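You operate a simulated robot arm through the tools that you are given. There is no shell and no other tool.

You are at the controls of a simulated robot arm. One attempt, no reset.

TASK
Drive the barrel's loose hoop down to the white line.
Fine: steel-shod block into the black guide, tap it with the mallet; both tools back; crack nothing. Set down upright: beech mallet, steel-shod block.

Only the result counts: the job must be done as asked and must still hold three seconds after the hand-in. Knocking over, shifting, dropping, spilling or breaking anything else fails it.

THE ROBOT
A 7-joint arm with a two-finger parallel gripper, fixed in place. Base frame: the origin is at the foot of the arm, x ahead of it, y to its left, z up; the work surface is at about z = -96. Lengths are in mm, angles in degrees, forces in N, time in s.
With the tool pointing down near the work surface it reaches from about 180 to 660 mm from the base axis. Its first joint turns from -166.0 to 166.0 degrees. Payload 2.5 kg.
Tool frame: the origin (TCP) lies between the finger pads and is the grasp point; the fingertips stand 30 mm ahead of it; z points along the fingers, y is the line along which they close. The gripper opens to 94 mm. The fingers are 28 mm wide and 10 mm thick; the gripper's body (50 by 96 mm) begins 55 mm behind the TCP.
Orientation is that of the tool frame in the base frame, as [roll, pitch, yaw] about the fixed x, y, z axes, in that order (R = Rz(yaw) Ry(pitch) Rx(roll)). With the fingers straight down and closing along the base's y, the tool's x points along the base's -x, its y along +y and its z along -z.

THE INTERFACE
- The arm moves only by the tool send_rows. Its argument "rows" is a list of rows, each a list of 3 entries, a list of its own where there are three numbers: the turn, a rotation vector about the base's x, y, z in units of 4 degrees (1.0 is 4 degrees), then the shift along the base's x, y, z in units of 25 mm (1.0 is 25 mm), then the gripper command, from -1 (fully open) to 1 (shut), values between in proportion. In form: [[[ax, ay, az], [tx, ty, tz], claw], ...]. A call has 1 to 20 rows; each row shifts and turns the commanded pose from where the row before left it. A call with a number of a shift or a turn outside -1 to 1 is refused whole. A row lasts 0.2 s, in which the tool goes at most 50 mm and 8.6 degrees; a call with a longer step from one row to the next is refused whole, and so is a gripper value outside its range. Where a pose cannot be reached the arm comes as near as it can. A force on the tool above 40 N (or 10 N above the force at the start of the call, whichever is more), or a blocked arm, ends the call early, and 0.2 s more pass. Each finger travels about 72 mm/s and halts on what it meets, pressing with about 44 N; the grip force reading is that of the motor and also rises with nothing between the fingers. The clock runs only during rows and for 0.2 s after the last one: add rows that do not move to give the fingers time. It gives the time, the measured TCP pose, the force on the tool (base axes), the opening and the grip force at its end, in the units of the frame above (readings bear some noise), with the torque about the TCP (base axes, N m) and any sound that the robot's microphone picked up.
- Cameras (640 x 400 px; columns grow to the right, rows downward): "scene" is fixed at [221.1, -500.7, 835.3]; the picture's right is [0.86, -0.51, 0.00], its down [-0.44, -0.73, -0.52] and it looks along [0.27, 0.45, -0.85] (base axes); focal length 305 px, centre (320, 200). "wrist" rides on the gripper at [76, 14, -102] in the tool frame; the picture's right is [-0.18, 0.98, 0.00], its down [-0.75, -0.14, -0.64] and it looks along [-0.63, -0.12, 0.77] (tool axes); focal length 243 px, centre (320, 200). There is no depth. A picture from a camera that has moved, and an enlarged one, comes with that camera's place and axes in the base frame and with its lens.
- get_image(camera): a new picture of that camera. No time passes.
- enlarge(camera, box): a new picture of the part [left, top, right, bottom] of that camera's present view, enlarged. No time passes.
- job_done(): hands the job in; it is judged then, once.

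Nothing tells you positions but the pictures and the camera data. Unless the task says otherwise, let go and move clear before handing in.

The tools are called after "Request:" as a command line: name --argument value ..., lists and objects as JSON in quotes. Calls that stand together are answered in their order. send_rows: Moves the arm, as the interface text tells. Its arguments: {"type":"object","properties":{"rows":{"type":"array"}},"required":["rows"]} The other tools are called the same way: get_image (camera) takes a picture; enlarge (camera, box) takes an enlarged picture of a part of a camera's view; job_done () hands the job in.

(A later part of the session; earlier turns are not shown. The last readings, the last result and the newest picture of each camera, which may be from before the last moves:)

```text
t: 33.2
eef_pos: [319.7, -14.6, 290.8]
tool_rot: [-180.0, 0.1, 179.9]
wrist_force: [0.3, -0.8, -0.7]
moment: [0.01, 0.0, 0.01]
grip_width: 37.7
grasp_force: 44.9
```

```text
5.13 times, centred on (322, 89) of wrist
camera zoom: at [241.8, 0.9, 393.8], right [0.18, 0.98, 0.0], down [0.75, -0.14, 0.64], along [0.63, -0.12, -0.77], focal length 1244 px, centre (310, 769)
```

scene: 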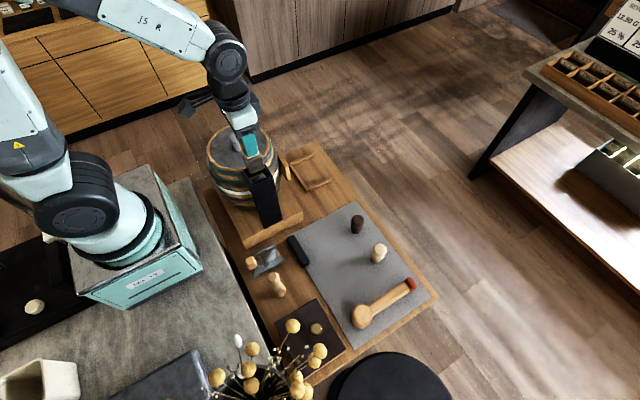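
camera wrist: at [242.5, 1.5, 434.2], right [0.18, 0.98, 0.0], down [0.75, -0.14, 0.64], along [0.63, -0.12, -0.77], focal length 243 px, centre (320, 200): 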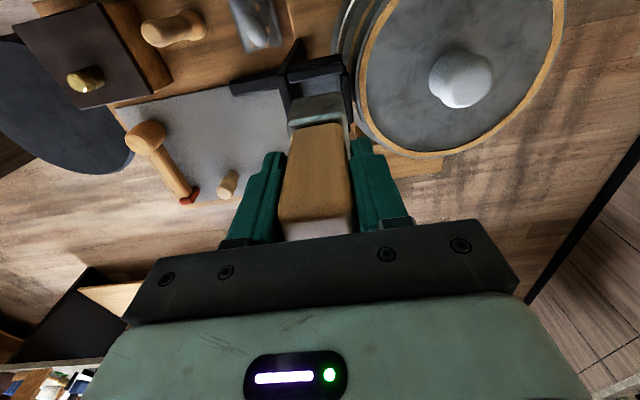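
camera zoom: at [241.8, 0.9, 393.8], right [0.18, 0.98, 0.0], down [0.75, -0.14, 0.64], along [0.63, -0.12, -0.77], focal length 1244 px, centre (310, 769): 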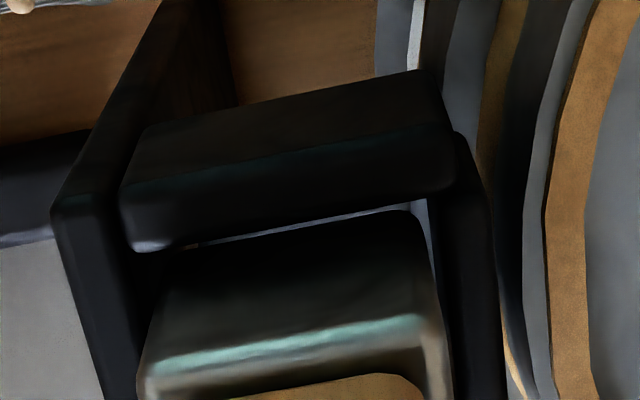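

The shoe is entering without contact. Continuing down until it rests on the lug.

Request:
send_rows --rows '[[[0, 0, 0], [0, 0, -0.12], 1], [[0, 0, 0], [0, 0, -0.12], 1], [[0, 0, 0], [0, 0, -0.12], 1], [[0, 0, 0], [0, 0, 0], 1]]'

Request:
enlarge --camera "scene" --box '[236, 154, 284, 190]'

Request:
enlarge --camera "wrist" --box '[270, 50, 374, 128]'

```text
t: 34.2
eef_pos: [317.8, -13.1, 281.2]
tool_rot: [-179.9, 0.0, 180.0]
wrist_force: [-0.1, 0.2, -1.8]
moment: [0.03, 0.0, 0.0]
grip_width: 38.0
grasp_force: 44.4
```

```text
11.11 times, centred on (260, 172) of scene
camera zoom: at [221.1, -500.7, 835.3], right [0.86, -0.51, 0.0], down [-0.44, -0.73, -0.52], along [0.27, 0.45, -0.85], focal length 3387 px, centre (987, 511)
```

zoom: 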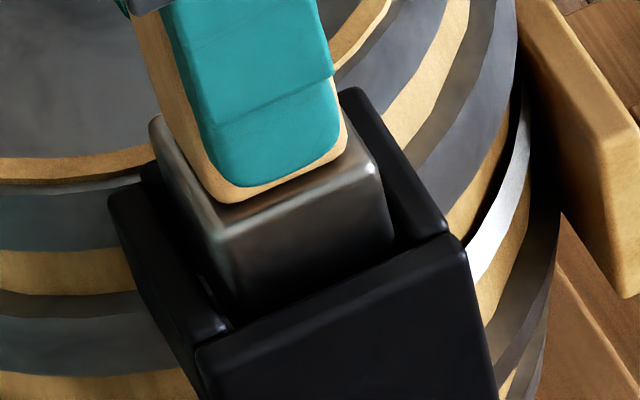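

```text
5.13 times, centred on (322, 89) of wrist
camera zoom: at [242.1, 1.1, 384.5], right [0.18, 0.98, 0.0], down [0.75, -0.14, 0.64], along [0.63, -0.12, -0.77], focal length 1244 px, centre (310, 769)
```

zoom: 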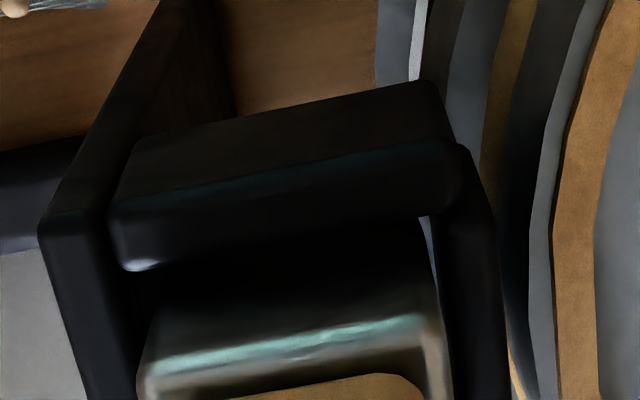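

Request:
send_rows --rows '[[[0, 0, 0], [0, 0, -0.12], 1], [[0, 0, 0], [0, 0, -0.12], 1], [[0, 0, 0], [0, 0, -0.12], 1], [[0, 0, 0], [0, 0, 0], 1]]'

Request:
send_rows --rows '[[[0, 0, 0], [0, 0, -0.1], 1], [[0, 0, 0], [0, 0, -0.1], 1], [[0, 0, 0], [0, 0, 0], 1]]'

Request:
send_rows --rows '[[[0, 0, 0], [0, 0, -0.08], 1], [[0, 0, 0], [0, 0, 0], 1]]'

```text
t: 35.2
eef_pos: [318.5, -14.4, 274.2]
tool_rot: [-180.0, 0.0, -179.9]
wrist_force: [-0.2, -0.3, -1.6]
moment: [0.03, 0.02, -0.02]
grip_width: 37.6
grasp_force: 44.0
```

```text
t: 36.0
eef_pos: [317.9, -14.1, 268.4]
tool_rot: [180.0, 0.0, -179.9]
wrist_force: [-0.3, -0.6, -1.4]
moment: [-0.01, 0.0, -0.02]
grip_width: 37.7
grasp_force: 43.5
```

```text
t: 36.6
eef_pos: [317.9, -13.8, 267.0]
tool_rot: [179.9, 0.0, -180.0]
wrist_force: [-0.8, 0.0, -1.0]
moment: [-0.01, 0.01, 0.0]
grip_width: 37.8
grasp_force: 44.5
```

Request:
send_rows --rows '[[[0, 0, 0], [0, 0, -0.08], 1], [[0, 0, 0], [0, 0, -0.08], 1], [[0, 0, 0], [0, 0, 0], 1]]'

Request:
send_rows --rows '[[[0, 0, 0], [0, 0, -0.08], 1], [[0, 0, 0], [0, 0, -0.08], 1], [[0, 0, 0], [0, 0, 0], 1]]'

Request:
enlarge --camera "scene" --box '[228, 130, 292, 178]'

```text
t: 37.4
eef_pos: [317.2, -13.7, 263.9]
tool_rot: [180.0, 0.1, -179.9]
wrist_force: [-0.3, -0.2, -1.7]
moment: [0.03, 0.01, 0.02]
grip_width: 37.9
grasp_force: 43.9
```

```text
t: 38.2
eef_pos: [318.1, -14.1, 258.2]
tool_rot: [180.0, 0.0, 179.9]
wrist_force: [0.4, 0.0, -0.8]
moment: [-0.03, -0.02, -0.02]
grip_width: 37.7
grasp_force: 44.1
```

```text
8.33 times, centred on (260, 154) of scene
camera zoom: at [221.1, -500.7, 835.3], right [0.86, -0.51, 0.0], down [-0.44, -0.73, -0.52], along [0.27, 0.45, -0.85], focal length 2540 px, centre (820, 583)
```

zoom: 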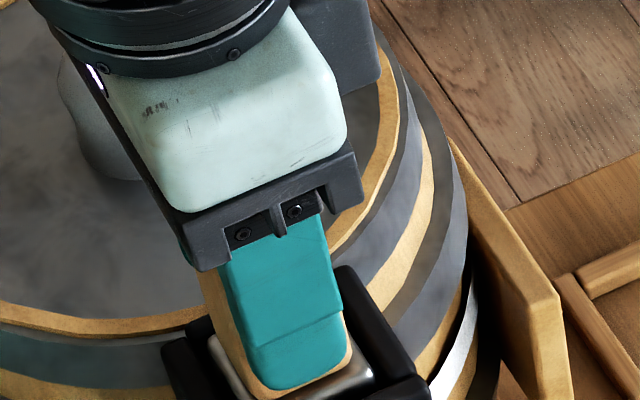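

Request:
send_rows --rows '[[[0, 0, 0], [0, 0, -0.06], 1], [[0, 0, 0], [0, 0, -0.06], 1], [[0, 0, 0], [0, 0, 0], 1]]'

Request:
send_rows --rows '[[[0, 0, 0], [0, 0, -0.06], 1], [[0, 0, 0], [0, 0, -0.06], 1], [[0, 0, 0], [0, 0, 0], 1]]'

Request:
enlarge --camera "wrist" --box '[230, 30, 438, 186]'

Request:
enlarge --camera "scene" --box '[228, 140, 292, 188]'

```text
t: 39.0
eef_pos: [317.6, -13.7, 255.8]
tool_rot: [-180.0, 0.0, 180.0]
wrist_force: [-0.4, 0.2, -1.5]
moment: [0.02, -0.02, -0.03]
grip_width: 37.5
grasp_force: 44.2
```

```text
t: 39.8
eef_pos: [318.1, -14.9, 253.5]
tool_rot: [180.0, 0.1, -180.0]
wrist_force: [0.4, -0.2, -2.9]
moment: [0.03, -0.03, 0.05]
grip_width: 37.9
grasp_force: 44.3
```

```text
2.56 times, centred on (334, 108) of wrist
camera zoom: at [242.0, 0.9, 355.0], right [0.18, 0.98, 0.0], down [0.75, -0.14, 0.64], along [0.63, -0.12, -0.77], focal length 622 px, centre (284, 436)
```

zoom: 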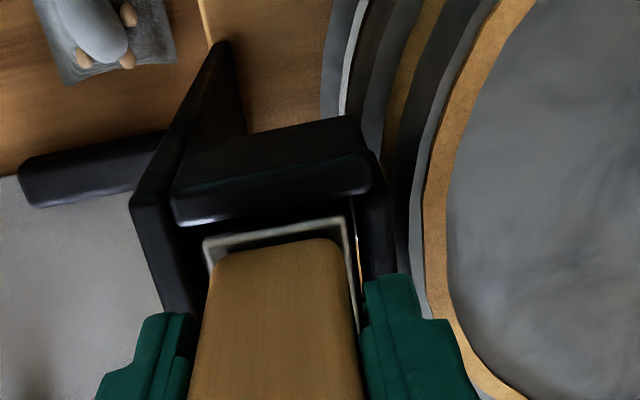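

```text
8.33 times, centred on (260, 164) of scene
camera zoom: at [221.1, -500.7, 835.3], right [0.86, -0.51, 0.0], down [-0.44, -0.73, -0.52], along [0.27, 0.45, -0.85], focal length 2540 px, centre (820, 500)
```

zoom: 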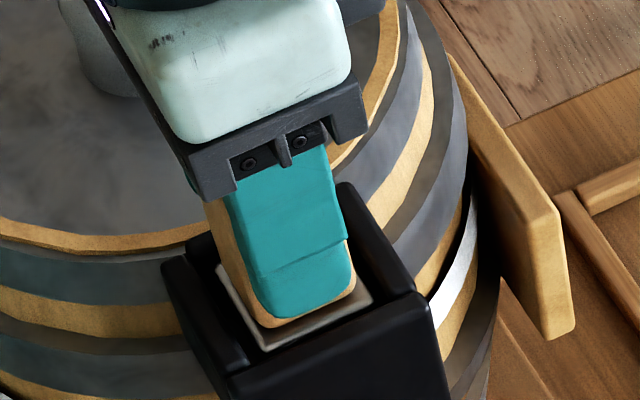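

Request:
send_rows --rows '[[[0, 0, 0], [0, 0, -0.06], 1], [[0, 0, 0], [0, 0, -0.06], 1], [[0, 0, 0], [0, 0, 0], 1]]'

Request:
enlarge --camera "scene" --box '[228, 140, 292, 188]'

```text
t: 40.6
eef_pos: [318.8, -14.2, 251.2]
tool_rot: [180.0, 0.3, 179.9]
wrist_force: [0.0, -2.8, 30.8]
moment: [-0.06, -0.33, -0.01]
grip_width: 38.0
grasp_force: 44.3
```

```text
8.33 times, centred on (260, 164) of scene
camera zoom: at [221.1, -500.7, 835.3], right [0.86, -0.51, 0.0], down [-0.44, -0.73, -0.52], along [0.27, 0.45, -0.85], focal length 2540 px, centre (820, 500)
```

zoom: 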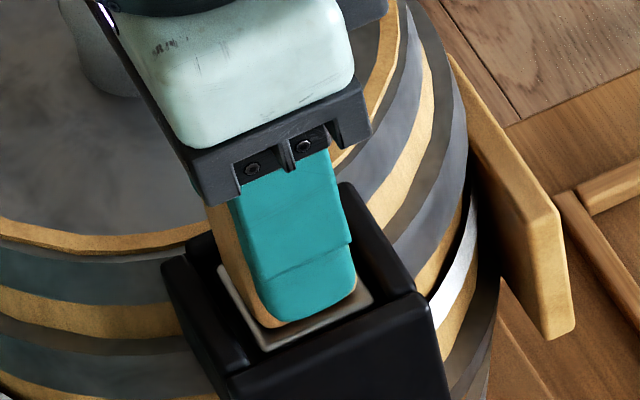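

Block has seated on the lug (31 N contact). I'll ease off, open partly and lift straight away.

Request:
send_rows --rows '[[[0, 0, 0], [0, 0, 0.06], 1], [[0, 0, 0], [0, 0, 0], 1]]'

Request:
send_rows --rows '[[[0, 0, 0], [0, 0, 0], 0.1], [[0, 0, 0], [0, 0, 0], -0.2], [[0, 0, 0], [0, 0, 0], -0.2], [[0, 0, 0], [0, 0, 0], -0.2]]'

Request:
get_image --camera "wrist"

Request:
enlarge --camera "scene" --box '[228, 130, 292, 178]'

```text
t: 41.2
eef_pos: [318.0, -14.2, 249.7]
tool_rot: [179.9, -0.2, 180.0]
wrist_force: [0.8, 0.3, 1.0]
moment: [0.1, -0.14, 0.0]
grip_width: 37.8
grasp_force: 44.5
```

```text
t: 42.2
eef_pos: [319.5, -13.9, 251.6]
tool_rot: [-180.0, 0.2, -180.0]
wrist_force: [-0.1, 0.1, -0.3]
moment: [0.01, 0.0, -0.01]
grip_width: 56.3
grasp_force: 0.0
```

```text
taken
camera wrist: at [241.8, 0.9, 353.5], right [0.18, 0.98, 0.0], down [0.75, -0.14, 0.64], along [0.63, -0.12, -0.77], focal length 243 px, centre (320, 200)
```

wrist: 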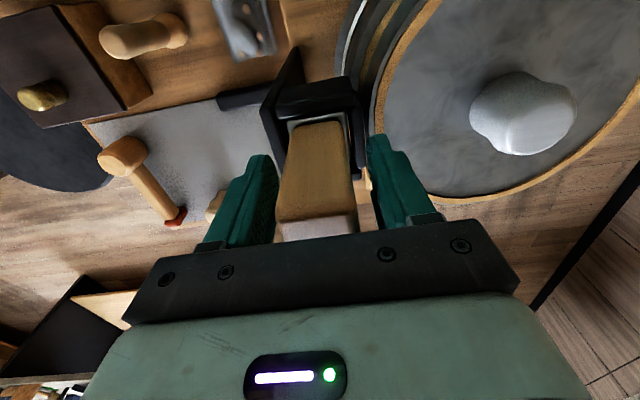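

```text
8.33 times, centred on (260, 154) of scene
camera zoom: at [221.1, -500.7, 835.3], right [0.86, -0.51, 0.0], down [-0.44, -0.73, -0.52], along [0.27, 0.45, -0.85], focal length 2540 px, centre (820, 583)
```

zoom: 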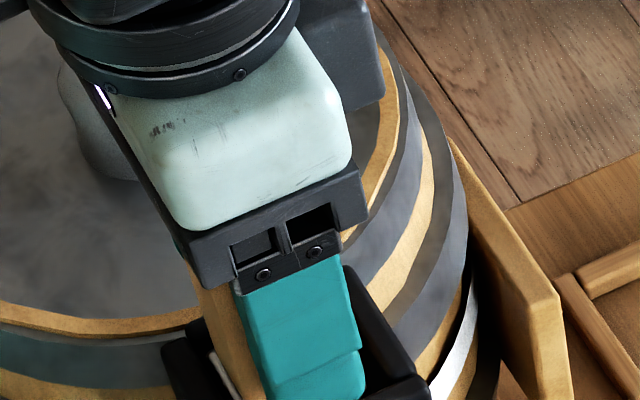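

Released; block stands in the guide. Lifting straight up, then looking at it.

Request:
send_rows --rows '[[[0, 0, 0], [0, 0, 0.4], -0.2], [[0, 0, 0], [0, 0, 0.8], -0.2], [[0, 0, 0], [0, 0, 1], -0.2], [[0, 0, 0], [0, 0, 1], -0.2], [[0, 0, 0], [0, 0, 1], -0.2], [[0, 0, 0], [0, -0.5, 0], -0.2], [[0, 0, 0], [-0.5, -0.8, 0], -0.5], [[0, 0, 0], [-0.5, -0.8, 0], -1], [[0, 0, 0], [-0.5, -0.8, 0], -1], [[0, 0, 0], [0, 0, 0], -1]]'

Request:
get_image --camera "wrist"

Request:
enlarge --camera "scene" --box '[212, 120, 292, 180]'

```text
t: 44.4
eef_pos: [279.9, -87.1, 356.1]
tool_rot: [179.9, 0.0, 180.0]
wrist_force: [-0.3, 0.2, 0.1]
moment: [-0.01, 0.01, 0.02]
grip_width: 93.8
grasp_force: 0.1
```

```text
taken
camera wrist: at [203.2, -72.1, 458.8], right [0.18, 0.98, 0.0], down [0.75, -0.14, 0.64], along [0.63, -0.12, -0.77], focal length 243 px, centre (320, 200)
```

wrist: 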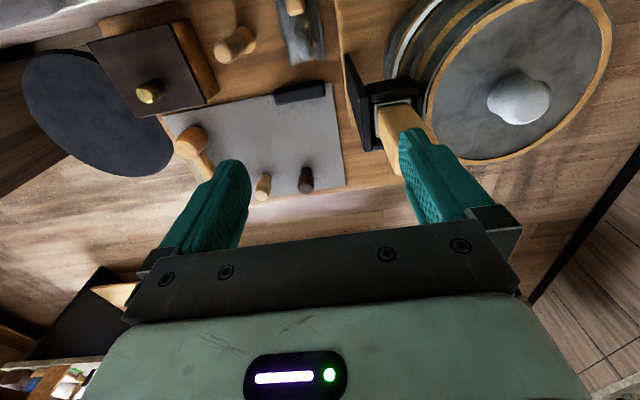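

```text
6.67 times, centred on (252, 150) of scene
camera zoom: at [221.1, -500.7, 835.3], right [0.86, -0.51, 0.0], down [-0.44, -0.73, -0.52], along [0.27, 0.45, -0.85], focal length 2032 px, centre (773, 533)
```

zoom: 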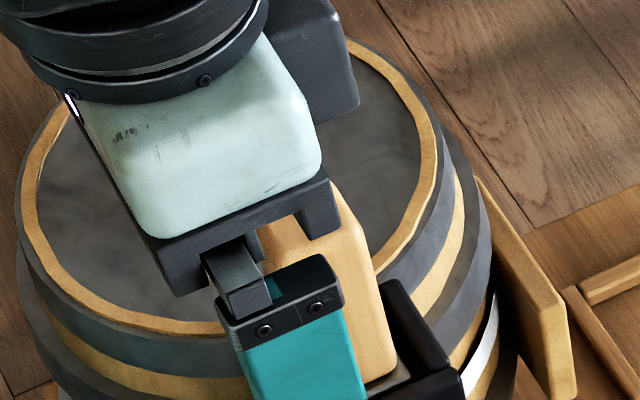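

Now for the mallet: I'll travel at height to above its handle, then lower for a look.

Request:
send_rows --rows '[[[0, 0, 0], [0.6, -0.9, 0], -1], [[0, 0, 0], [0.6, -0.9, 0], -1], [[0, 0, 0], [0.6, -0.9, 0], -1], [[0, 0, 0], [0.6, -0.9, 0], -1], [[0, 0, 0], [0.6, -0.9, 0], -1], [[0, 0, 0], [0.6, -0.9, 0], -1], [[0, 0, 0], [0.6, -0.9, -0.5], -1], [[0, 0, 0], [0.6, -0.9, -0.5], -1], [[0, 0, 0], [0.6, -0.9, -0.5], -1], [[0, 0, 0], [0.6, -0.9, -0.5], -1], [[0, 0, 0], [0.6, -0.9, -0.8], -1], [[0, 0, 0], [0.6, -0.9, -0.8], -1], [[0, 0, 0], [0.4, -0.9, -0.8], -1], [[0, 0, 0], [0, -0.9, -0.8], -1], [[0, 0, 0], [0, 0, -0.8], -1], [[0, 0, 0], [0, 0, -0.8], -1], [[0, 0, 0], [0, 0, 0], -1]]'

Request:
get_image --camera "wrist"

Request:
enlarge --camera "wrist" --box '[240, 40, 400, 160]'

```text
t: 48.0
eef_pos: [471.3, -401.5, 186.9]
tool_rot: [-180.0, 0.1, -180.0]
wrist_force: [0.0, 0.8, -0.4]
moment: [0.0, 0.01, 0.0]
grip_width: 94.1
grasp_force: 0.1
```

```text
taken
camera wrist: at [393.9, -386.5, 288.3], right [0.18, 0.98, 0.0], down [0.75, -0.14, 0.64], along [0.63, -0.12, -0.77], focal length 243 px, centre (320, 200)
```

wrist: 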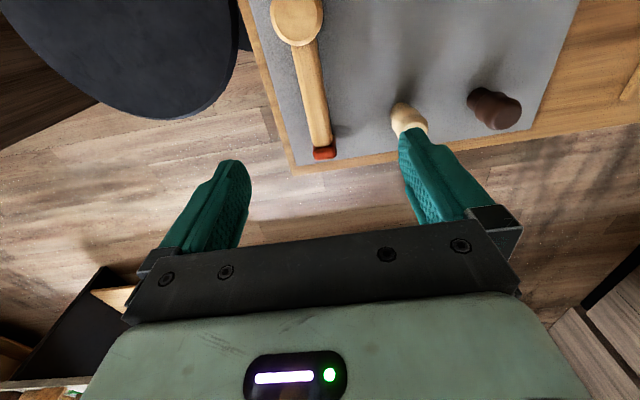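

```text
3.33 times, centred on (320, 100) of wrist
camera zoom: at [393.9, -386.5, 288.3], right [0.18, 0.98, 0.0], down [0.75, -0.14, 0.64], along [0.63, -0.12, -0.77], focal length 809 px, centre (320, 533)
```

zoom: 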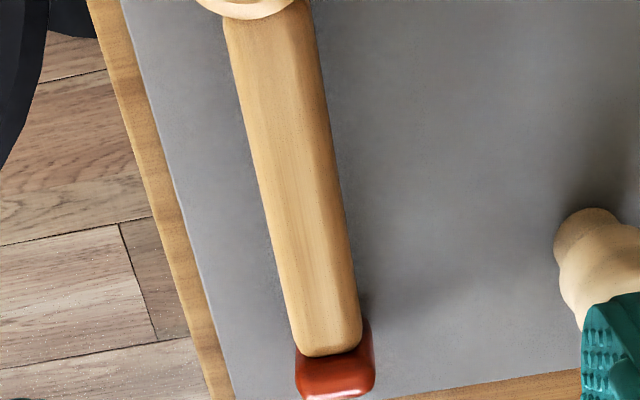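

The mallet head (about 60 mm wide, 70 tall) stands at about (405,-413), handle along +x. Gripping it by the head gives a straight, torque-free tap, so I'll centre above the head.

Request:
send_rows --rows '[[[0, 0, 0], [-0.66, -0.13, -0.7], -1], [[0, 0, 0], [-0.66, -0.13, -0.7], -1], [[0, 0, 0], [-0.66, -0.13, -0.7], -1], [[0, 0, 0], [-0.66, -0.13, -0.7], -1], [[0, 0, 0], [0, 0, 0], -1]]'

Request:
get_image --camera "wrist"

Request:
enlarge --camera "wrist" --box '[240, 60, 400, 180]'

Request:
get_image --camera "scene"

```text
t: 49.2
eef_pos: [404.6, -414.4, 116.2]
tool_rot: [-179.9, 0.2, -179.9]
wrist_force: [0.4, 0.1, 0.6]
moment: [0.0, 0.0, 0.01]
grip_width: 93.9
grasp_force: 0.0
```

```text
taken
camera wrist: at [327.5, -399.6, 218.5], right [0.18, 0.98, 0.0], down [0.75, -0.14, 0.64], along [0.63, -0.12, -0.77], focal length 243 px, centre (320, 200)
```

wrist: 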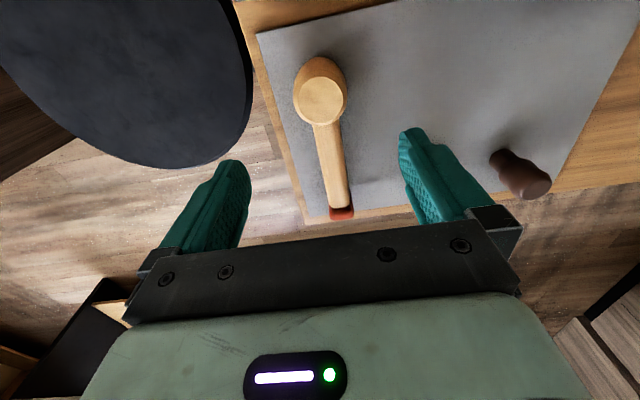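

```text
3.33 times, centred on (320, 120) of wrist
camera zoom: at [327.5, -399.6, 218.5], right [0.18, 0.98, 0.0], down [0.75, -0.14, 0.64], along [0.63, -0.12, -0.77], focal length 809 px, centre (320, 467)
```

zoom: 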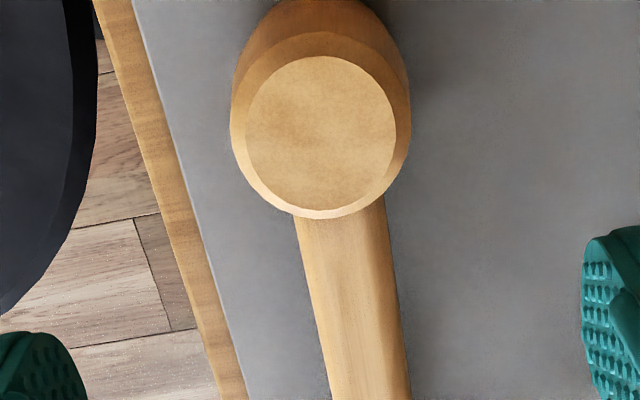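

```text
taken
```

scene: 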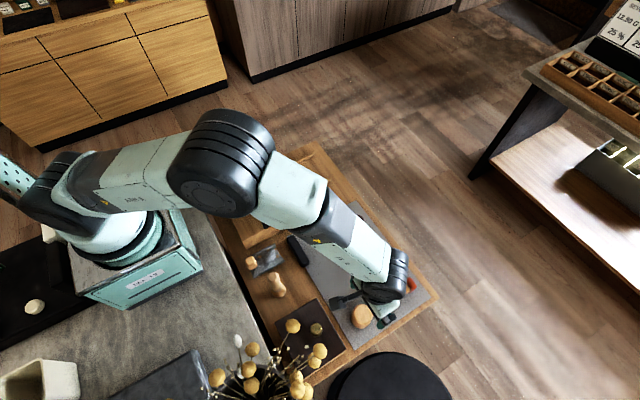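

Centred on the head. Descending to grip it at about mid height.

Request:
send_rows --rows '[[[0, 0, 0], [0, 0, -0.95], -1], [[0, 0, 0], [0, 0, -0.95], -1], [[0, 0, 0], [0, 0, -0.95], -1], [[0, 0, 0], [0, 0, -0.95], -1], [[0, 0, 0], [0, 0, -0.95], -1], [[0, 0, 0], [0, 0, -0.95], -1], [[0, 0, 0], [0, 0, -0.5], -1], [[0, 0, 0], [0, 0, -0.3], -1], [[0, 0, 0], [0, 0, 0], -1]]'

Request:
get_image --camera "wrist"

Request:
enlarge --camera "scene" --box '[320, 260, 440, 350]'

```text
t: 51.2
eef_pos: [404.7, -415.1, -47.6]
tool_rot: [179.9, 0.1, -180.0]
wrist_force: [0.1, -0.7, 0.1]
moment: [-0.01, 0.01, 0.0]
grip_width: 94.1
grasp_force: 0.1
```

```text
taken
camera wrist: at [328.3, -399.6, 55.3], right [0.18, 0.98, 0.0], down [0.75, -0.14, 0.64], along [0.63, -0.12, -0.77], focal length 243 px, centre (320, 200)
```

wrist: 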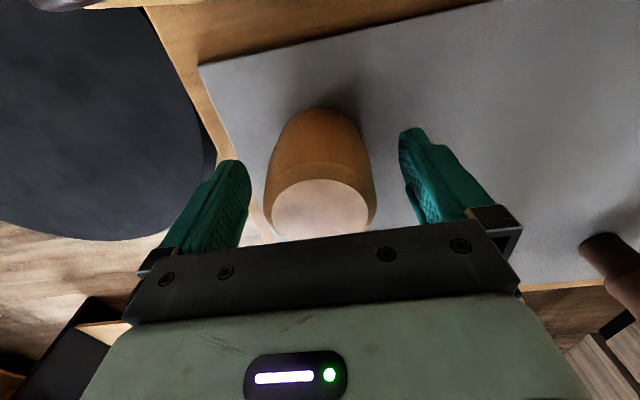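

```text
4.44 times, centred on (380, 305) of scene
camera zoom: at [221.1, -500.7, 835.3], right [0.86, -0.51, 0.0], down [-0.44, -0.73, -0.52], along [0.27, 0.45, -0.85], focal length 1355 px, centre (53, -267)
```

zoom: 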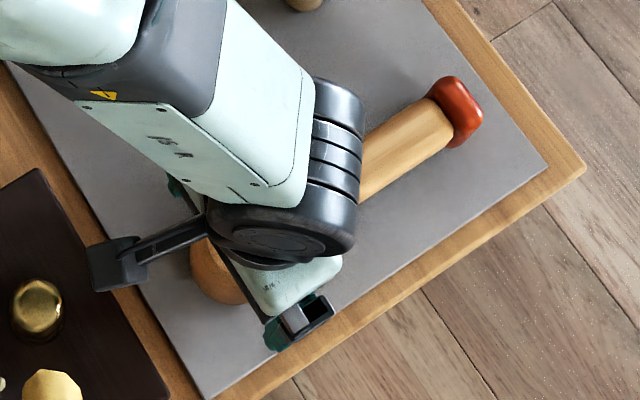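

Head lies between the fingers. Closing and lifting slightly.

Request:
send_rows --rows '[[[0, 0, 0], [0, 0, 0], 1], [[0, 0, 0], [0, 0, 0], 1], [[0, 0, 0], [0, 0, 0], 1], [[0, 0, 0], [0, 0, 0], 1]]'

Request:
send_rows --rows '[[[0, 0, 0], [0, 0, 0.3], 1], [[0, 0, 0], [0, 0, 0.4], 1], [[0, 0, 0], [0, 0, 0.5], 1], [[0, 0, 0], [0, 0, 0], 1]]'

Request:
get_image --camera "wrist"

Request:
enlarge --camera "scene" --box '[320, 260, 440, 350]'

```text
t: 52.2
eef_pos: [403.6, -414.4, -47.1]
tool_rot: [-179.9, 0.1, -179.9]
wrist_force: [0.4, -1.3, 0.4]
moment: [-0.03, -0.08, -0.1]
grip_width: 55.3
grasp_force: 44.1
```

```text
t: 53.2
eef_pos: [405.9, -414.4, -16.8]
tool_rot: [-179.9, 0.1, -180.0]
wrist_force: [-0.1, -0.1, -4.4]
moment: [-0.01, 0.18, -0.04]
grip_width: 55.7
grasp_force: 43.7
```

```text
taken
camera wrist: at [328.6, -399.3, 85.1], right [0.18, 0.98, 0.0], down [0.75, -0.14, 0.64], along [0.63, -0.12, -0.77], focal length 243 px, centre (320, 200)
```

wrist: 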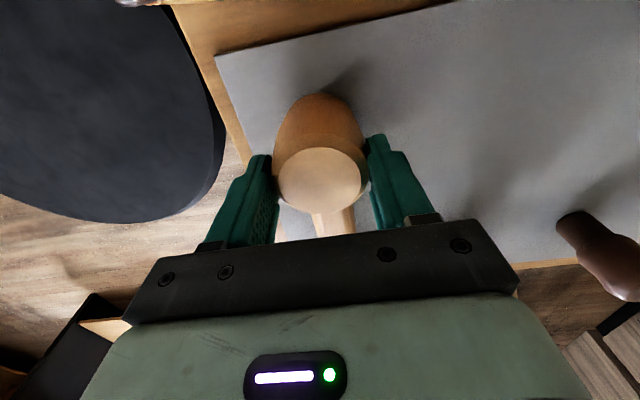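

```text
4.44 times, centred on (380, 305) of scene
camera zoom: at [221.1, -500.7, 835.3], right [0.86, -0.51, 0.0], down [-0.44, -0.73, -0.52], along [0.27, 0.45, -0.85], focal length 1355 px, centre (53, -267)
```

zoom: 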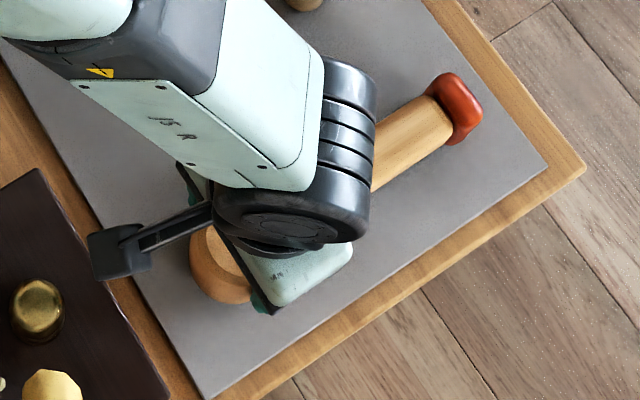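

The mallet seems to have lagged behind in the fingers. I'll hold still and look closer before lifting more.

Request:
send_rows --rows '[[[0, 0, 0], [0, 0, 0], 1], [[0, 0, 0], [0, 0, 0], 1]]'

Request:
enlarge --camera "wrist" --box '[220, 70, 420, 230]'

Request:
enlarge --camera "scene" --box '[340, 260, 420, 320]'

```text
t: 53.8
eef_pos: [406.7, -415.0, -17.1]
tool_rot: [-180.0, 0.0, 180.0]
wrist_force: [0.2, -0.6, -4.0]
moment: [-0.01, 0.19, -0.01]
grip_width: 55.5
grasp_force: 44.1
```

```text
2.50 times, centred on (320, 150) of wrist
camera zoom: at [328.7, -399.5, 85.2], right [0.18, 0.98, 0.0], down [0.75, -0.14, 0.64], along [0.63, -0.12, -0.77], focal length 606 px, centre (320, 325)
```

zoom: 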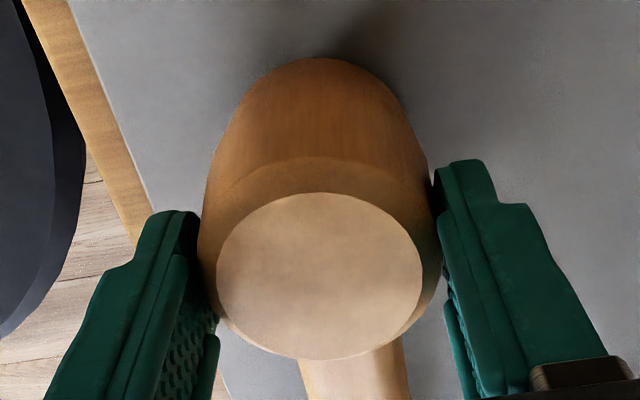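

```text
6.67 times, centred on (380, 290) of scene
camera zoom: at [221.1, -500.7, 835.3], right [0.86, -0.51, 0.0], down [-0.44, -0.73, -0.52], along [0.27, 0.45, -0.85], focal length 2032 px, centre (-80, -400)
```

zoom: 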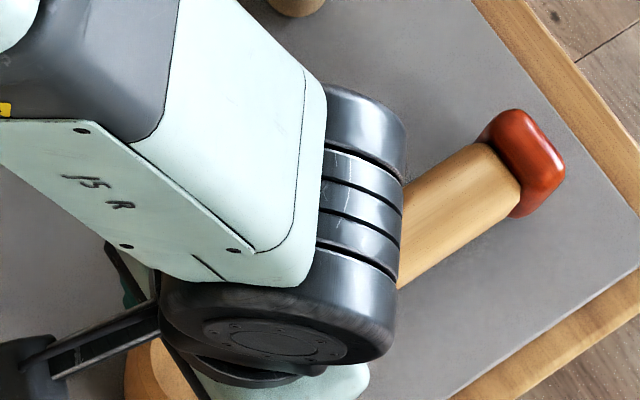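

Request:
send_rows --rows '[[[0, 0, 0], [0, 0, 0.2], 1], [[0, 0, 0], [0, 0, 0.2], 1], [[0, 0, 0], [0, 0, 0.2], 1], [[0, 0, 0], [0, 0, 0.2], 1], [[0, 0, 0], [0, 0, 0], 1]]'

Request:
enlarge --camera "wrist" --box '[220, 70, 420, 230]'

Request:
enlarge --camera "scene" --box '[340, 260, 420, 320]'

```text
t: 55.0
eef_pos: [404.8, -414.8, 3.0]
tool_rot: [-180.0, 0.1, -179.9]
wrist_force: [-0.4, -1.3, -4.6]
moment: [0.02, 0.18, -0.02]
grip_width: 55.4
grasp_force: 44.0
```

```text
2.50 times, centred on (320, 150) of wrist
camera zoom: at [328.7, -399.3, 105.7], right [0.18, 0.98, 0.0], down [0.75, -0.14, 0.64], along [0.63, -0.12, -0.77], focal length 606 px, centre (320, 325)
```

zoom: 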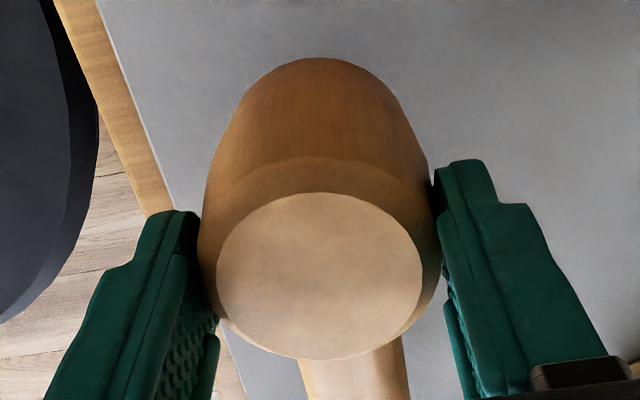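

```text
6.67 times, centred on (380, 290) of scene
camera zoom: at [221.1, -500.7, 835.3], right [0.86, -0.51, 0.0], down [-0.44, -0.73, -0.52], along [0.27, 0.45, -0.85], focal length 2032 px, centre (-80, -400)
```

zoom: 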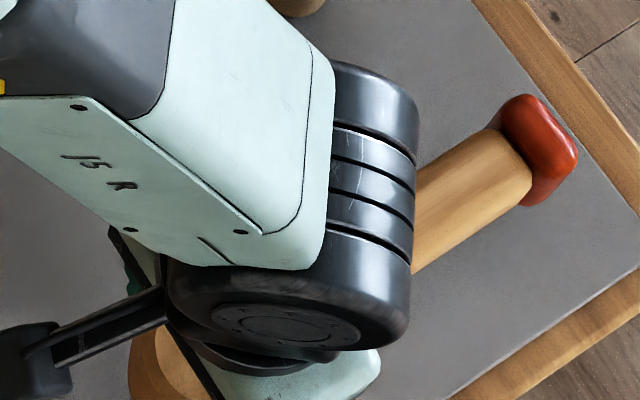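

The mallet is now held firmly and hangs level; the force reading shows its full weight. I'll lift gently and carry it over toward the guide at height.

Request:
send_rows --rows '[[[0, 0, 0], [0, 0, 0.3], 1], [[0, 0, 0], [0, 0, 0.5], 1], [[0, 0, 0], [0, 0, 0.7], 1], [[0, 0, 0], [0, 0, 0.7], 1], [[0, 0, 0], [0, 0, 0.7], 1], [[0, 0, 0], [0, 0, 0.7], 1], [[0, 0, 0], [0, 0, 0.7], 1], [[0, 0, 0], [-0.05, 0.2, 0.7], 1], [[0, 0, 0], [-0.1, 0.4, 0.7], 1], [[0, 0, 0], [-0.1, 0.6, 0.7], 1], [[0, 0, 0], [-0.15, 0.7, 0.7], 1], [[0, 0, 0], [-0.15, 0.7, 0.7], 1], [[0, 0, 0], [-0.15, 0.7, 0.7], 1], [[0, 0, 0], [-0.15, 0.7, 0.7], 1], [[0, 0, 0], [-0.15, 0.7, 0.7], 1], [[0, 0, 0], [-0.15, 0.6, 0.7], 1], [[0, 0, 0], [-0.1, 0.4, 0.7], 1], [[0, 0, 0], [-0.05, 0.2, 0.7], 1], [[0, 0, 0], [0, 0, 0], 1]]'

Request:
get_image --camera "wrist"

Request:
get_image --camera "scene"

```text
t: 59.0
eef_pos: [372.4, -267.3, 303.1]
tool_rot: [180.0, 0.0, -179.9]
wrist_force: [-1.1, 0.3, -4.6]
moment: [0.03, 0.18, 0.0]
grip_width: 55.3
grasp_force: 43.9
```

```text
taken
camera wrist: at [295.5, -251.6, 405.4], right [0.18, 0.98, 0.0], down [0.75, -0.14, 0.64], along [0.63, -0.12, -0.77], focal length 243 px, centre (320, 200)
```

wrist: 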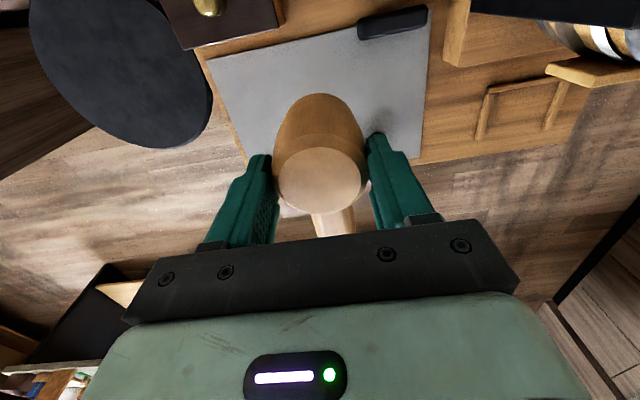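

```text
taken
```

scene: 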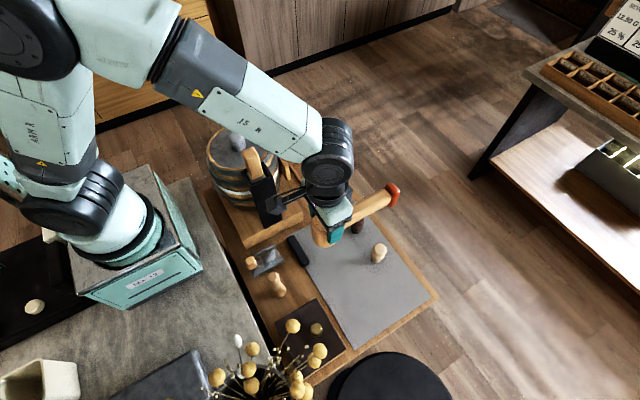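

Held steady. Rising further then moving above the block.

Request:
send_rows --rows '[[[0, 0, 0], [0, 0, 0.6], 1], [[0, 0, 0], [0, 0, 0.8], 1], [[0, 0, 0], [0, 0, 0.8], 1], [[0, 0, 0], [0, 0, 0.8], 1], [[0, 0, 0], [0, 0, 0.8], 1], [[0, 0, 0], [-0.05, 0.3, 0.8], 1], [[0, 0, 0], [-0.15, 0.6, 0], 1], [[0, 0, 0], [-0.15, 0.8, 0], 1], [[0, 0, 0], [-0.15, 0.8, 0], 1], [[0, 0, 0], [-0.17, 0.8, 0], 1], [[0, 0, 0], [-0.17, 0.8, 0], 1], [[0, 0, 0], [-0.17, 0.8, 0], 1], [[0, 0, 0], [-0.17, 0.8, 0], 1], [[0, 0, 0], [-0.17, 0.8, 0], 1], [[0, 0, 0], [-0.17, 0.8, 0], 1], [[0, 0, 0], [-0.17, 0.8, 0], 1], [[0, 0, 0], [-0.17, 0.8, 0], 1], [[0, 0, 0], [-0.17, 0.7, 0], 1], [[0, 0, 0], [-0.1, 0.5, 0], 1], [[0, 0, 0], [0, 0, 0], 1]]'

Request:
get_image --camera "wrist"

Request:
enlarge --camera "scene" --box '[212, 100, 308, 190]'

```text
t: 63.2
eef_pos: [320.3, -15.3, 416.2]
tool_rot: [-180.0, -0.1, 179.8]
wrist_force: [-1.0, 0.7, -4.2]
moment: [0.01, 0.2, -0.03]
grip_width: 55.7
grasp_force: 44.2
```

```text
taken
camera wrist: at [243.0, 0.8, 519.4], right [0.19, 0.98, 0.0], down [0.76, -0.14, 0.64], along [0.63, -0.12, -0.77], focal length 243 px, centre (320, 200)
```

wrist: 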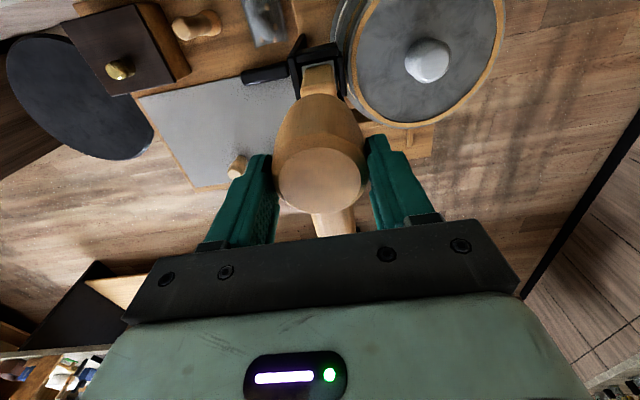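

```text
4.44 times, centred on (260, 145) of scene
camera zoom: at [221.1, -500.7, 835.3], right [0.86, -0.51, 0.0], down [-0.44, -0.73, -0.52], along [0.27, 0.45, -0.85], focal length 1355 px, centre (587, 444)
```

zoom: 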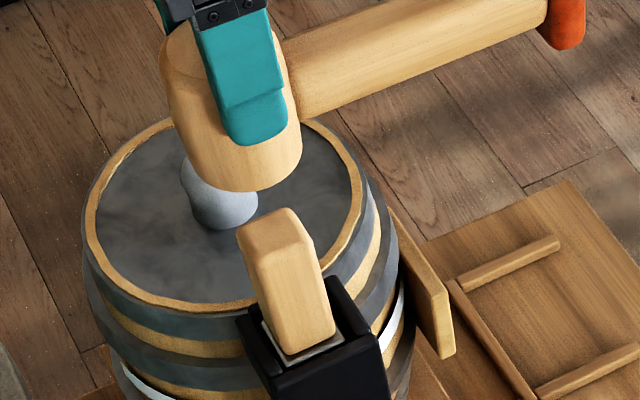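

The mallet head hangs directly over the block with about 50 mm of gap. I'll record a baseline of the hoop against the line before tapping.

Request:
enlarge --camera "scene" --box '[205, 150, 253, 190]'

Request:
enlarge --camera "scene" --box '[256, 140, 304, 180]'

Request:
enlarge --camera "wrist" --box '[280, 0, 400, 90]'

```text
10.00 times, centred on (229, 170) of scene
camera zoom: at [221.1, -500.7, 835.3], right [0.86, -0.51, 0.0], down [-0.44, -0.73, -0.52], along [0.27, 0.45, -0.85], focal length 3048 px, centre (1230, 500)
```

zoom: 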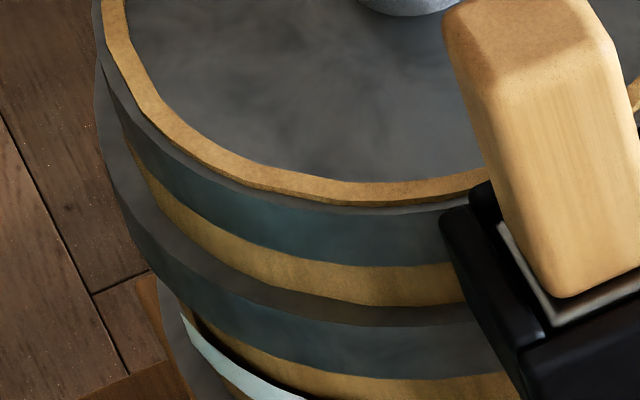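

```text
10.00 times, centred on (280, 160) of scene
camera zoom: at [221.1, -500.7, 835.3], right [0.86, -0.51, 0.0], down [-0.44, -0.73, -0.52], along [0.27, 0.45, -0.85], focal length 3048 px, centre (720, 600)
```

zoom: 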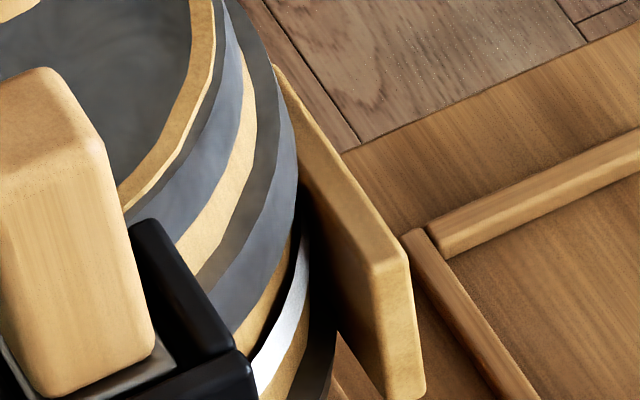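

```text
4.44 times, centred on (340, 45) of wrist
camera zoom: at [243.0, 0.8, 519.4], right [0.19, 0.98, 0.0], down [0.76, -0.14, 0.64], along [0.63, -0.12, -0.77], focal length 1078 px, centre (231, 889)
```

zoom: 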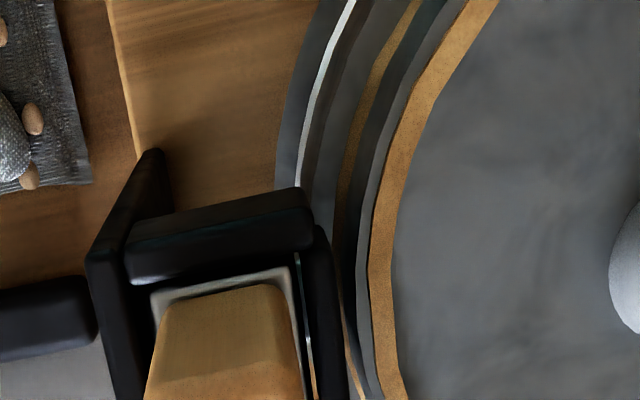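

Gap from hoop's lower edge to the white line looks to be roughly 10–15 mm. I'll lower to just above the block, then make a gentle first tap.

Request:
send_rows --rows '[[[0, 0, 0], [-0.04, 0.02, -0.4], 1], [[0, 0, 0], [0, 0, -0.4], 1], [[0, 0, 0], [0, 0, -0.4], 1], [[0, 0, 0], [0, 0, -0.2], 1], [[0, 0, 0], [0, 0, 0], 1]]'

Request:
enlarge --camera "scene" --box '[212, 110, 292, 185]'

Request:
get_image --camera "wrist"

```text
t: 64.4
eef_pos: [320.2, -12.8, 383.9]
tool_rot: [-179.9, 0.1, -179.9]
wrist_force: [0.0, 0.0, -5.0]
moment: [-0.01, 0.2, 0.02]
grip_width: 55.5
grasp_force: 43.9
```

```text
5.33 times, centred on (252, 148) of scene
camera zoom: at [221.1, -500.7, 835.3], right [0.86, -0.51, 0.0], down [-0.44, -0.73, -0.52], along [0.27, 0.45, -0.85], focal length 1626 px, centre (683, 480)
```

zoom: 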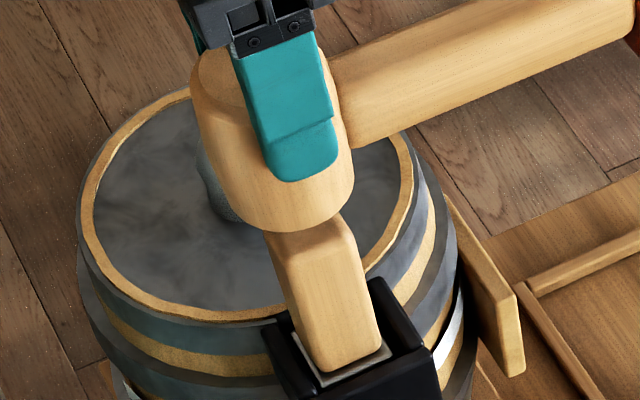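

```text
taken
camera wrist: at [241.8, 1.6, 485.5], right [0.18, 0.98, 0.0], down [0.75, -0.14, 0.64], along [0.63, -0.12, -0.77], focal length 243 px, centre (320, 200)
```

wrist: 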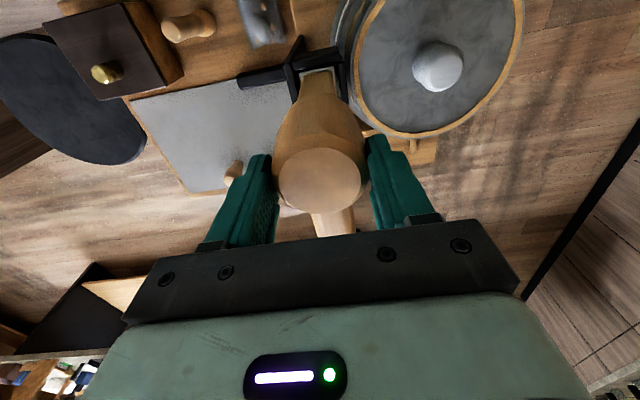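

First gentle tap.

Request:
send_rows --rows '[[[0, 0, 0], [0, 0, -0.4], 1], [[0, 0, 0], [0, 0, -0.4], 1], [[0, 0, 0], [0, 0, 0.4], 1], [[0, 0, 0], [0, 0, 0.4], 1], [[0, 0, 0], [0, 0, 0], 1]]'

Request:
enlarge --camera "scene" --box '[212, 110, 292, 185]'

Request:
enlarge --camera "wrist" --box '[220, 20, 420, 230]'

```text
t: 65.6
eef_pos: [319.0, -14.3, 383.2]
tool_rot: [179.9, 0.1, -180.0]
wrist_force: [-1.0, 0.0, -4.7]
moment: [0.02, 0.18, -0.01]
grip_width: 55.3
grasp_force: 44.2
```

```text
5.33 times, centred on (252, 148) of scene
camera zoom: at [221.1, -500.7, 835.3], right [0.86, -0.51, 0.0], down [-0.44, -0.73, -0.52], along [0.27, 0.45, -0.85], focal length 1626 px, centre (683, 480)
```

zoom: 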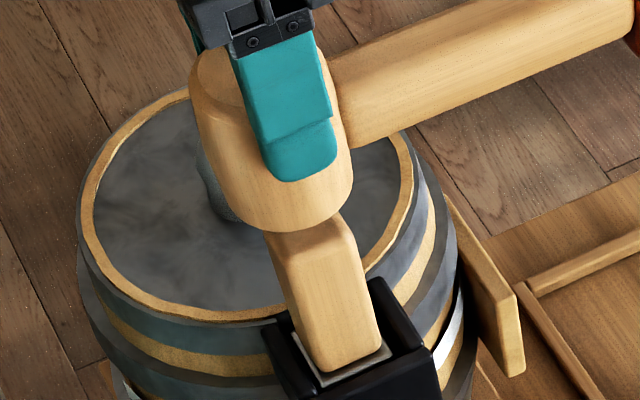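

```text
1.90 times, centred on (320, 125) of wrist
camera zoom: at [241.4, 1.6, 485.9], right [0.18, 0.98, 0.0], down [0.75, -0.14, 0.64], along [0.63, -0.12, -0.77], focal length 462 px, centre (320, 343)
```

zoom: 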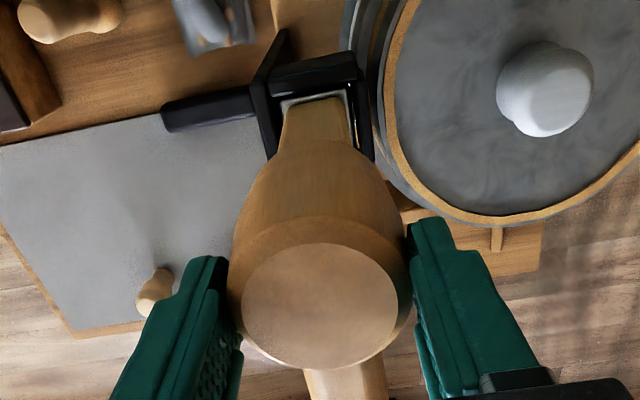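

No contact yet (no sound, no slip). I'll find the contact height slowly.

Request:
send_rows --rows '[[[0, 0, 0], [0, 0, -0.4], 1], [[0, 0, 0], [0, 0, -0.4], 1], [[0, 0, 0], [0, 0, -0.16], 1], [[0, 0, 0], [0, 0, 0], 1]]'

Request:
send_rows --rows '[[[0, 0, 0], [0, 0, -0.16], 1], [[0, 0, 0], [0, 0, 0], 1]]'

Request:
enlarge --camera "scene" --box '[212, 110, 292, 185]'

```text
t: 66.6
eef_pos: [319.7, -13.9, 360.2]
tool_rot: [-179.9, 0.3, -179.9]
wrist_force: [-4.1, 1.3, 29.5]
moment: [0.17, 0.52, 0.08]
grip_width: 55.6
grasp_force: 44.5
```

```text
t: 67.2
eef_pos: [318.8, -14.6, 354.9]
tool_rot: [180.0, 0.3, 180.0]
wrist_force: [3.4, -0.3, 28.2]
moment: [-0.1, -0.57, 0.04]
grip_width: 55.4
grasp_force: 44.3
```

```text
5.33 times, centred on (252, 148) of scene
camera zoom: at [221.1, -500.7, 835.3], right [0.86, -0.51, 0.0], down [-0.44, -0.73, -0.52], along [0.27, 0.45, -0.85], focal length 1626 px, centre (683, 480)
```

zoom: 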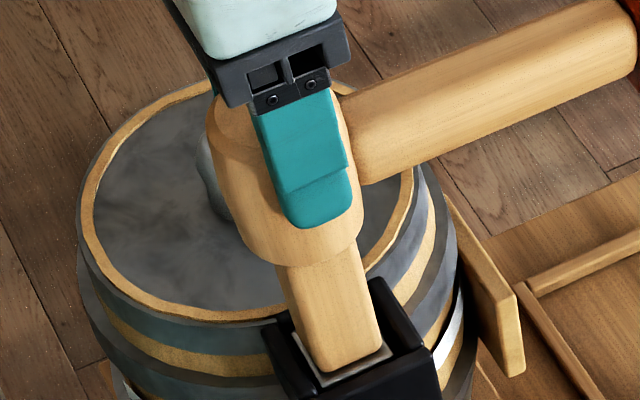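

Contact is at TCP z≈360; slow pressing (≈30 N) just slips in the grip and does not move the hoop. I'll back off and make a brisker tap.

Request:
send_rows --rows '[[[0, 0, 0], [0, 0, 0.6], 1], [[0, 0, 0], [0, 0, 0.8], 1], [[0, 0, 0], [0, 0, 0.5], 1], [[0, 0, 0], [0, 0, 0], 1], [[0, 0, 0], [0, 0, 0], 1]]'

Request:
send_rows --rows '[[[0, 0, 0], [0, 0, -1], 1], [[0, 0, 0], [0, 0, -1], 1], [[0, 0, 0], [0, 0, 0.7], 1], [[0, 0, 0], [0, 0, 0.7], 1], [[0, 0, 0], [0, 0, 0], 1]]'

Request:
enlarge --camera "scene" --box '[212, 110, 292, 185]'

Request:
enlarge --camera "scene" --box '[205, 150, 253, 190]'

```text
t: 68.4
eef_pos: [318.7, -14.9, 402.8]
tool_rot: [-180.0, 0.1, 180.0]
wrist_force: [0.2, -0.5, -4.1]
moment: [-0.01, 0.19, 0.02]
grip_width: 55.3
grasp_force: 44.2
```

```text
t: 69.6
eef_pos: [318.0, -14.9, 387.3]
tool_rot: [180.0, 0.1, -180.0]
wrist_force: [-0.7, 0.2, -4.4]
moment: [0.02, 0.19, 0.04]
grip_width: 55.4
grasp_force: 44.1
```

```text
5.33 times, centred on (252, 148) of scene
camera zoom: at [221.1, -500.7, 835.3], right [0.86, -0.51, 0.0], down [-0.44, -0.73, -0.52], along [0.27, 0.45, -0.85], focal length 1626 px, centre (683, 480)
```

zoom: 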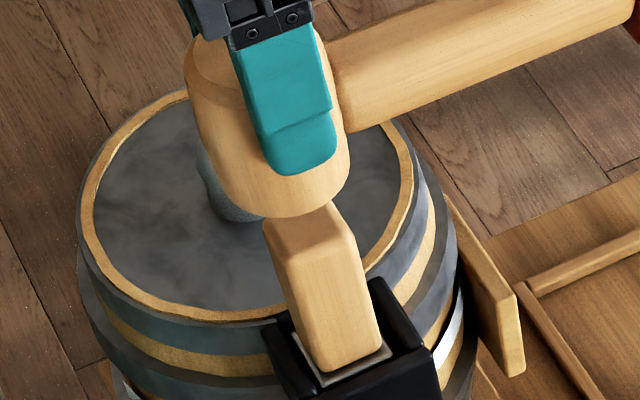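

```text
10.00 times, centred on (229, 170) of scene
camera zoom: at [221.1, -500.7, 835.3], right [0.86, -0.51, 0.0], down [-0.44, -0.73, -0.52], along [0.27, 0.45, -0.85], focal length 3048 px, centre (1230, 500)
```

zoom: 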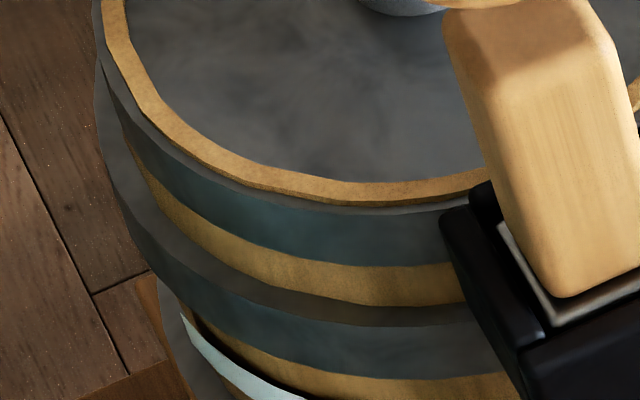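

That stroke appears to have reversed before contact. I'll strike again with a slightly deeper stroke.

Request:
send_rows --rows '[[[0, 0, 0], [0, 0, 0.6], 1], [[0, 0, 0], [0, 0, 0], 1], [[0, 0, 0], [0, 0, 0], 1]]'

Request:
send_rows --rows '[[[0, 0, 0], [0, 0, -1], 1], [[0, 0, 0], [0, 0, -1], 1], [[0, 0, 0], [0, 0, -0.4], 1], [[0, 0, 0], [0, 0, 0.7], 1], [[0, 0, 0], [0, 0, 0.7], 1], [[0, 0, 0], [0, 0, 0], 1]]'

Request:
enlarge --camera "scene" --box '[212, 110, 292, 185]'

Request:
enlarge --camera "scene" --box '[205, 150, 253, 190]'

```text
t: 70.4
eef_pos: [318.6, -14.8, 403.0]
tool_rot: [180.0, 0.1, -180.0]
wrist_force: [-0.1, 0.1, -4.8]
moment: [-0.02, 0.19, -0.01]
grip_width: 55.3
grasp_force: 44.0
```

```text
t: 71.8
eef_pos: [318.6, -14.5, 377.8]
tool_rot: [180.0, 0.1, -180.0]
wrist_force: [0.7, -0.6, -4.4]
moment: [0.0, 0.2, 0.01]
grip_width: 55.4
grasp_force: 44.1
```

```text
5.33 times, centred on (252, 148) of scene
camera zoom: at [221.1, -500.7, 835.3], right [0.86, -0.51, 0.0], down [-0.44, -0.73, -0.52], along [0.27, 0.45, -0.85], focal length 1626 px, centre (683, 480)
```

zoom: 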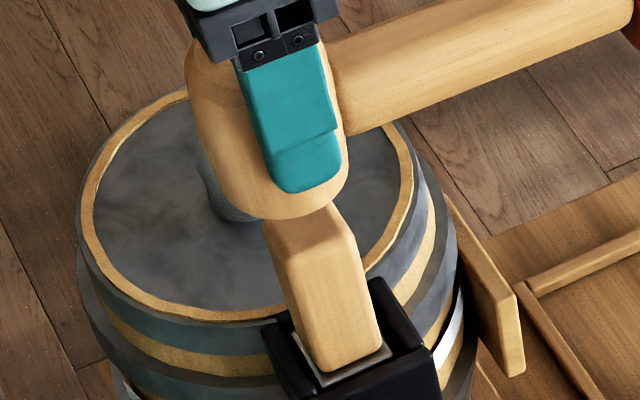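

```text
10.00 times, centred on (229, 170) of scene
camera zoom: at [221.1, -500.7, 835.3], right [0.86, -0.51, 0.0], down [-0.44, -0.73, -0.52], along [0.27, 0.45, -0.85], focal length 3048 px, centre (1230, 500)
```

zoom: 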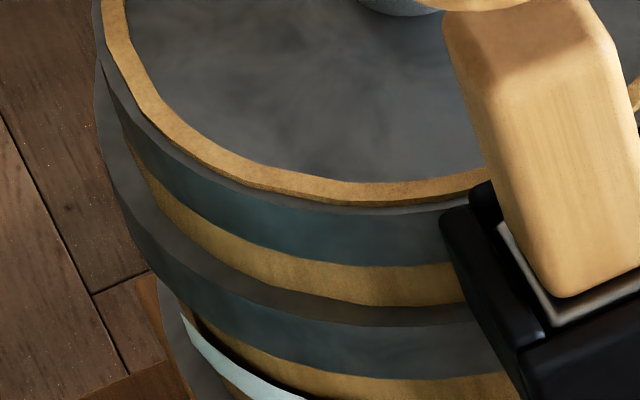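

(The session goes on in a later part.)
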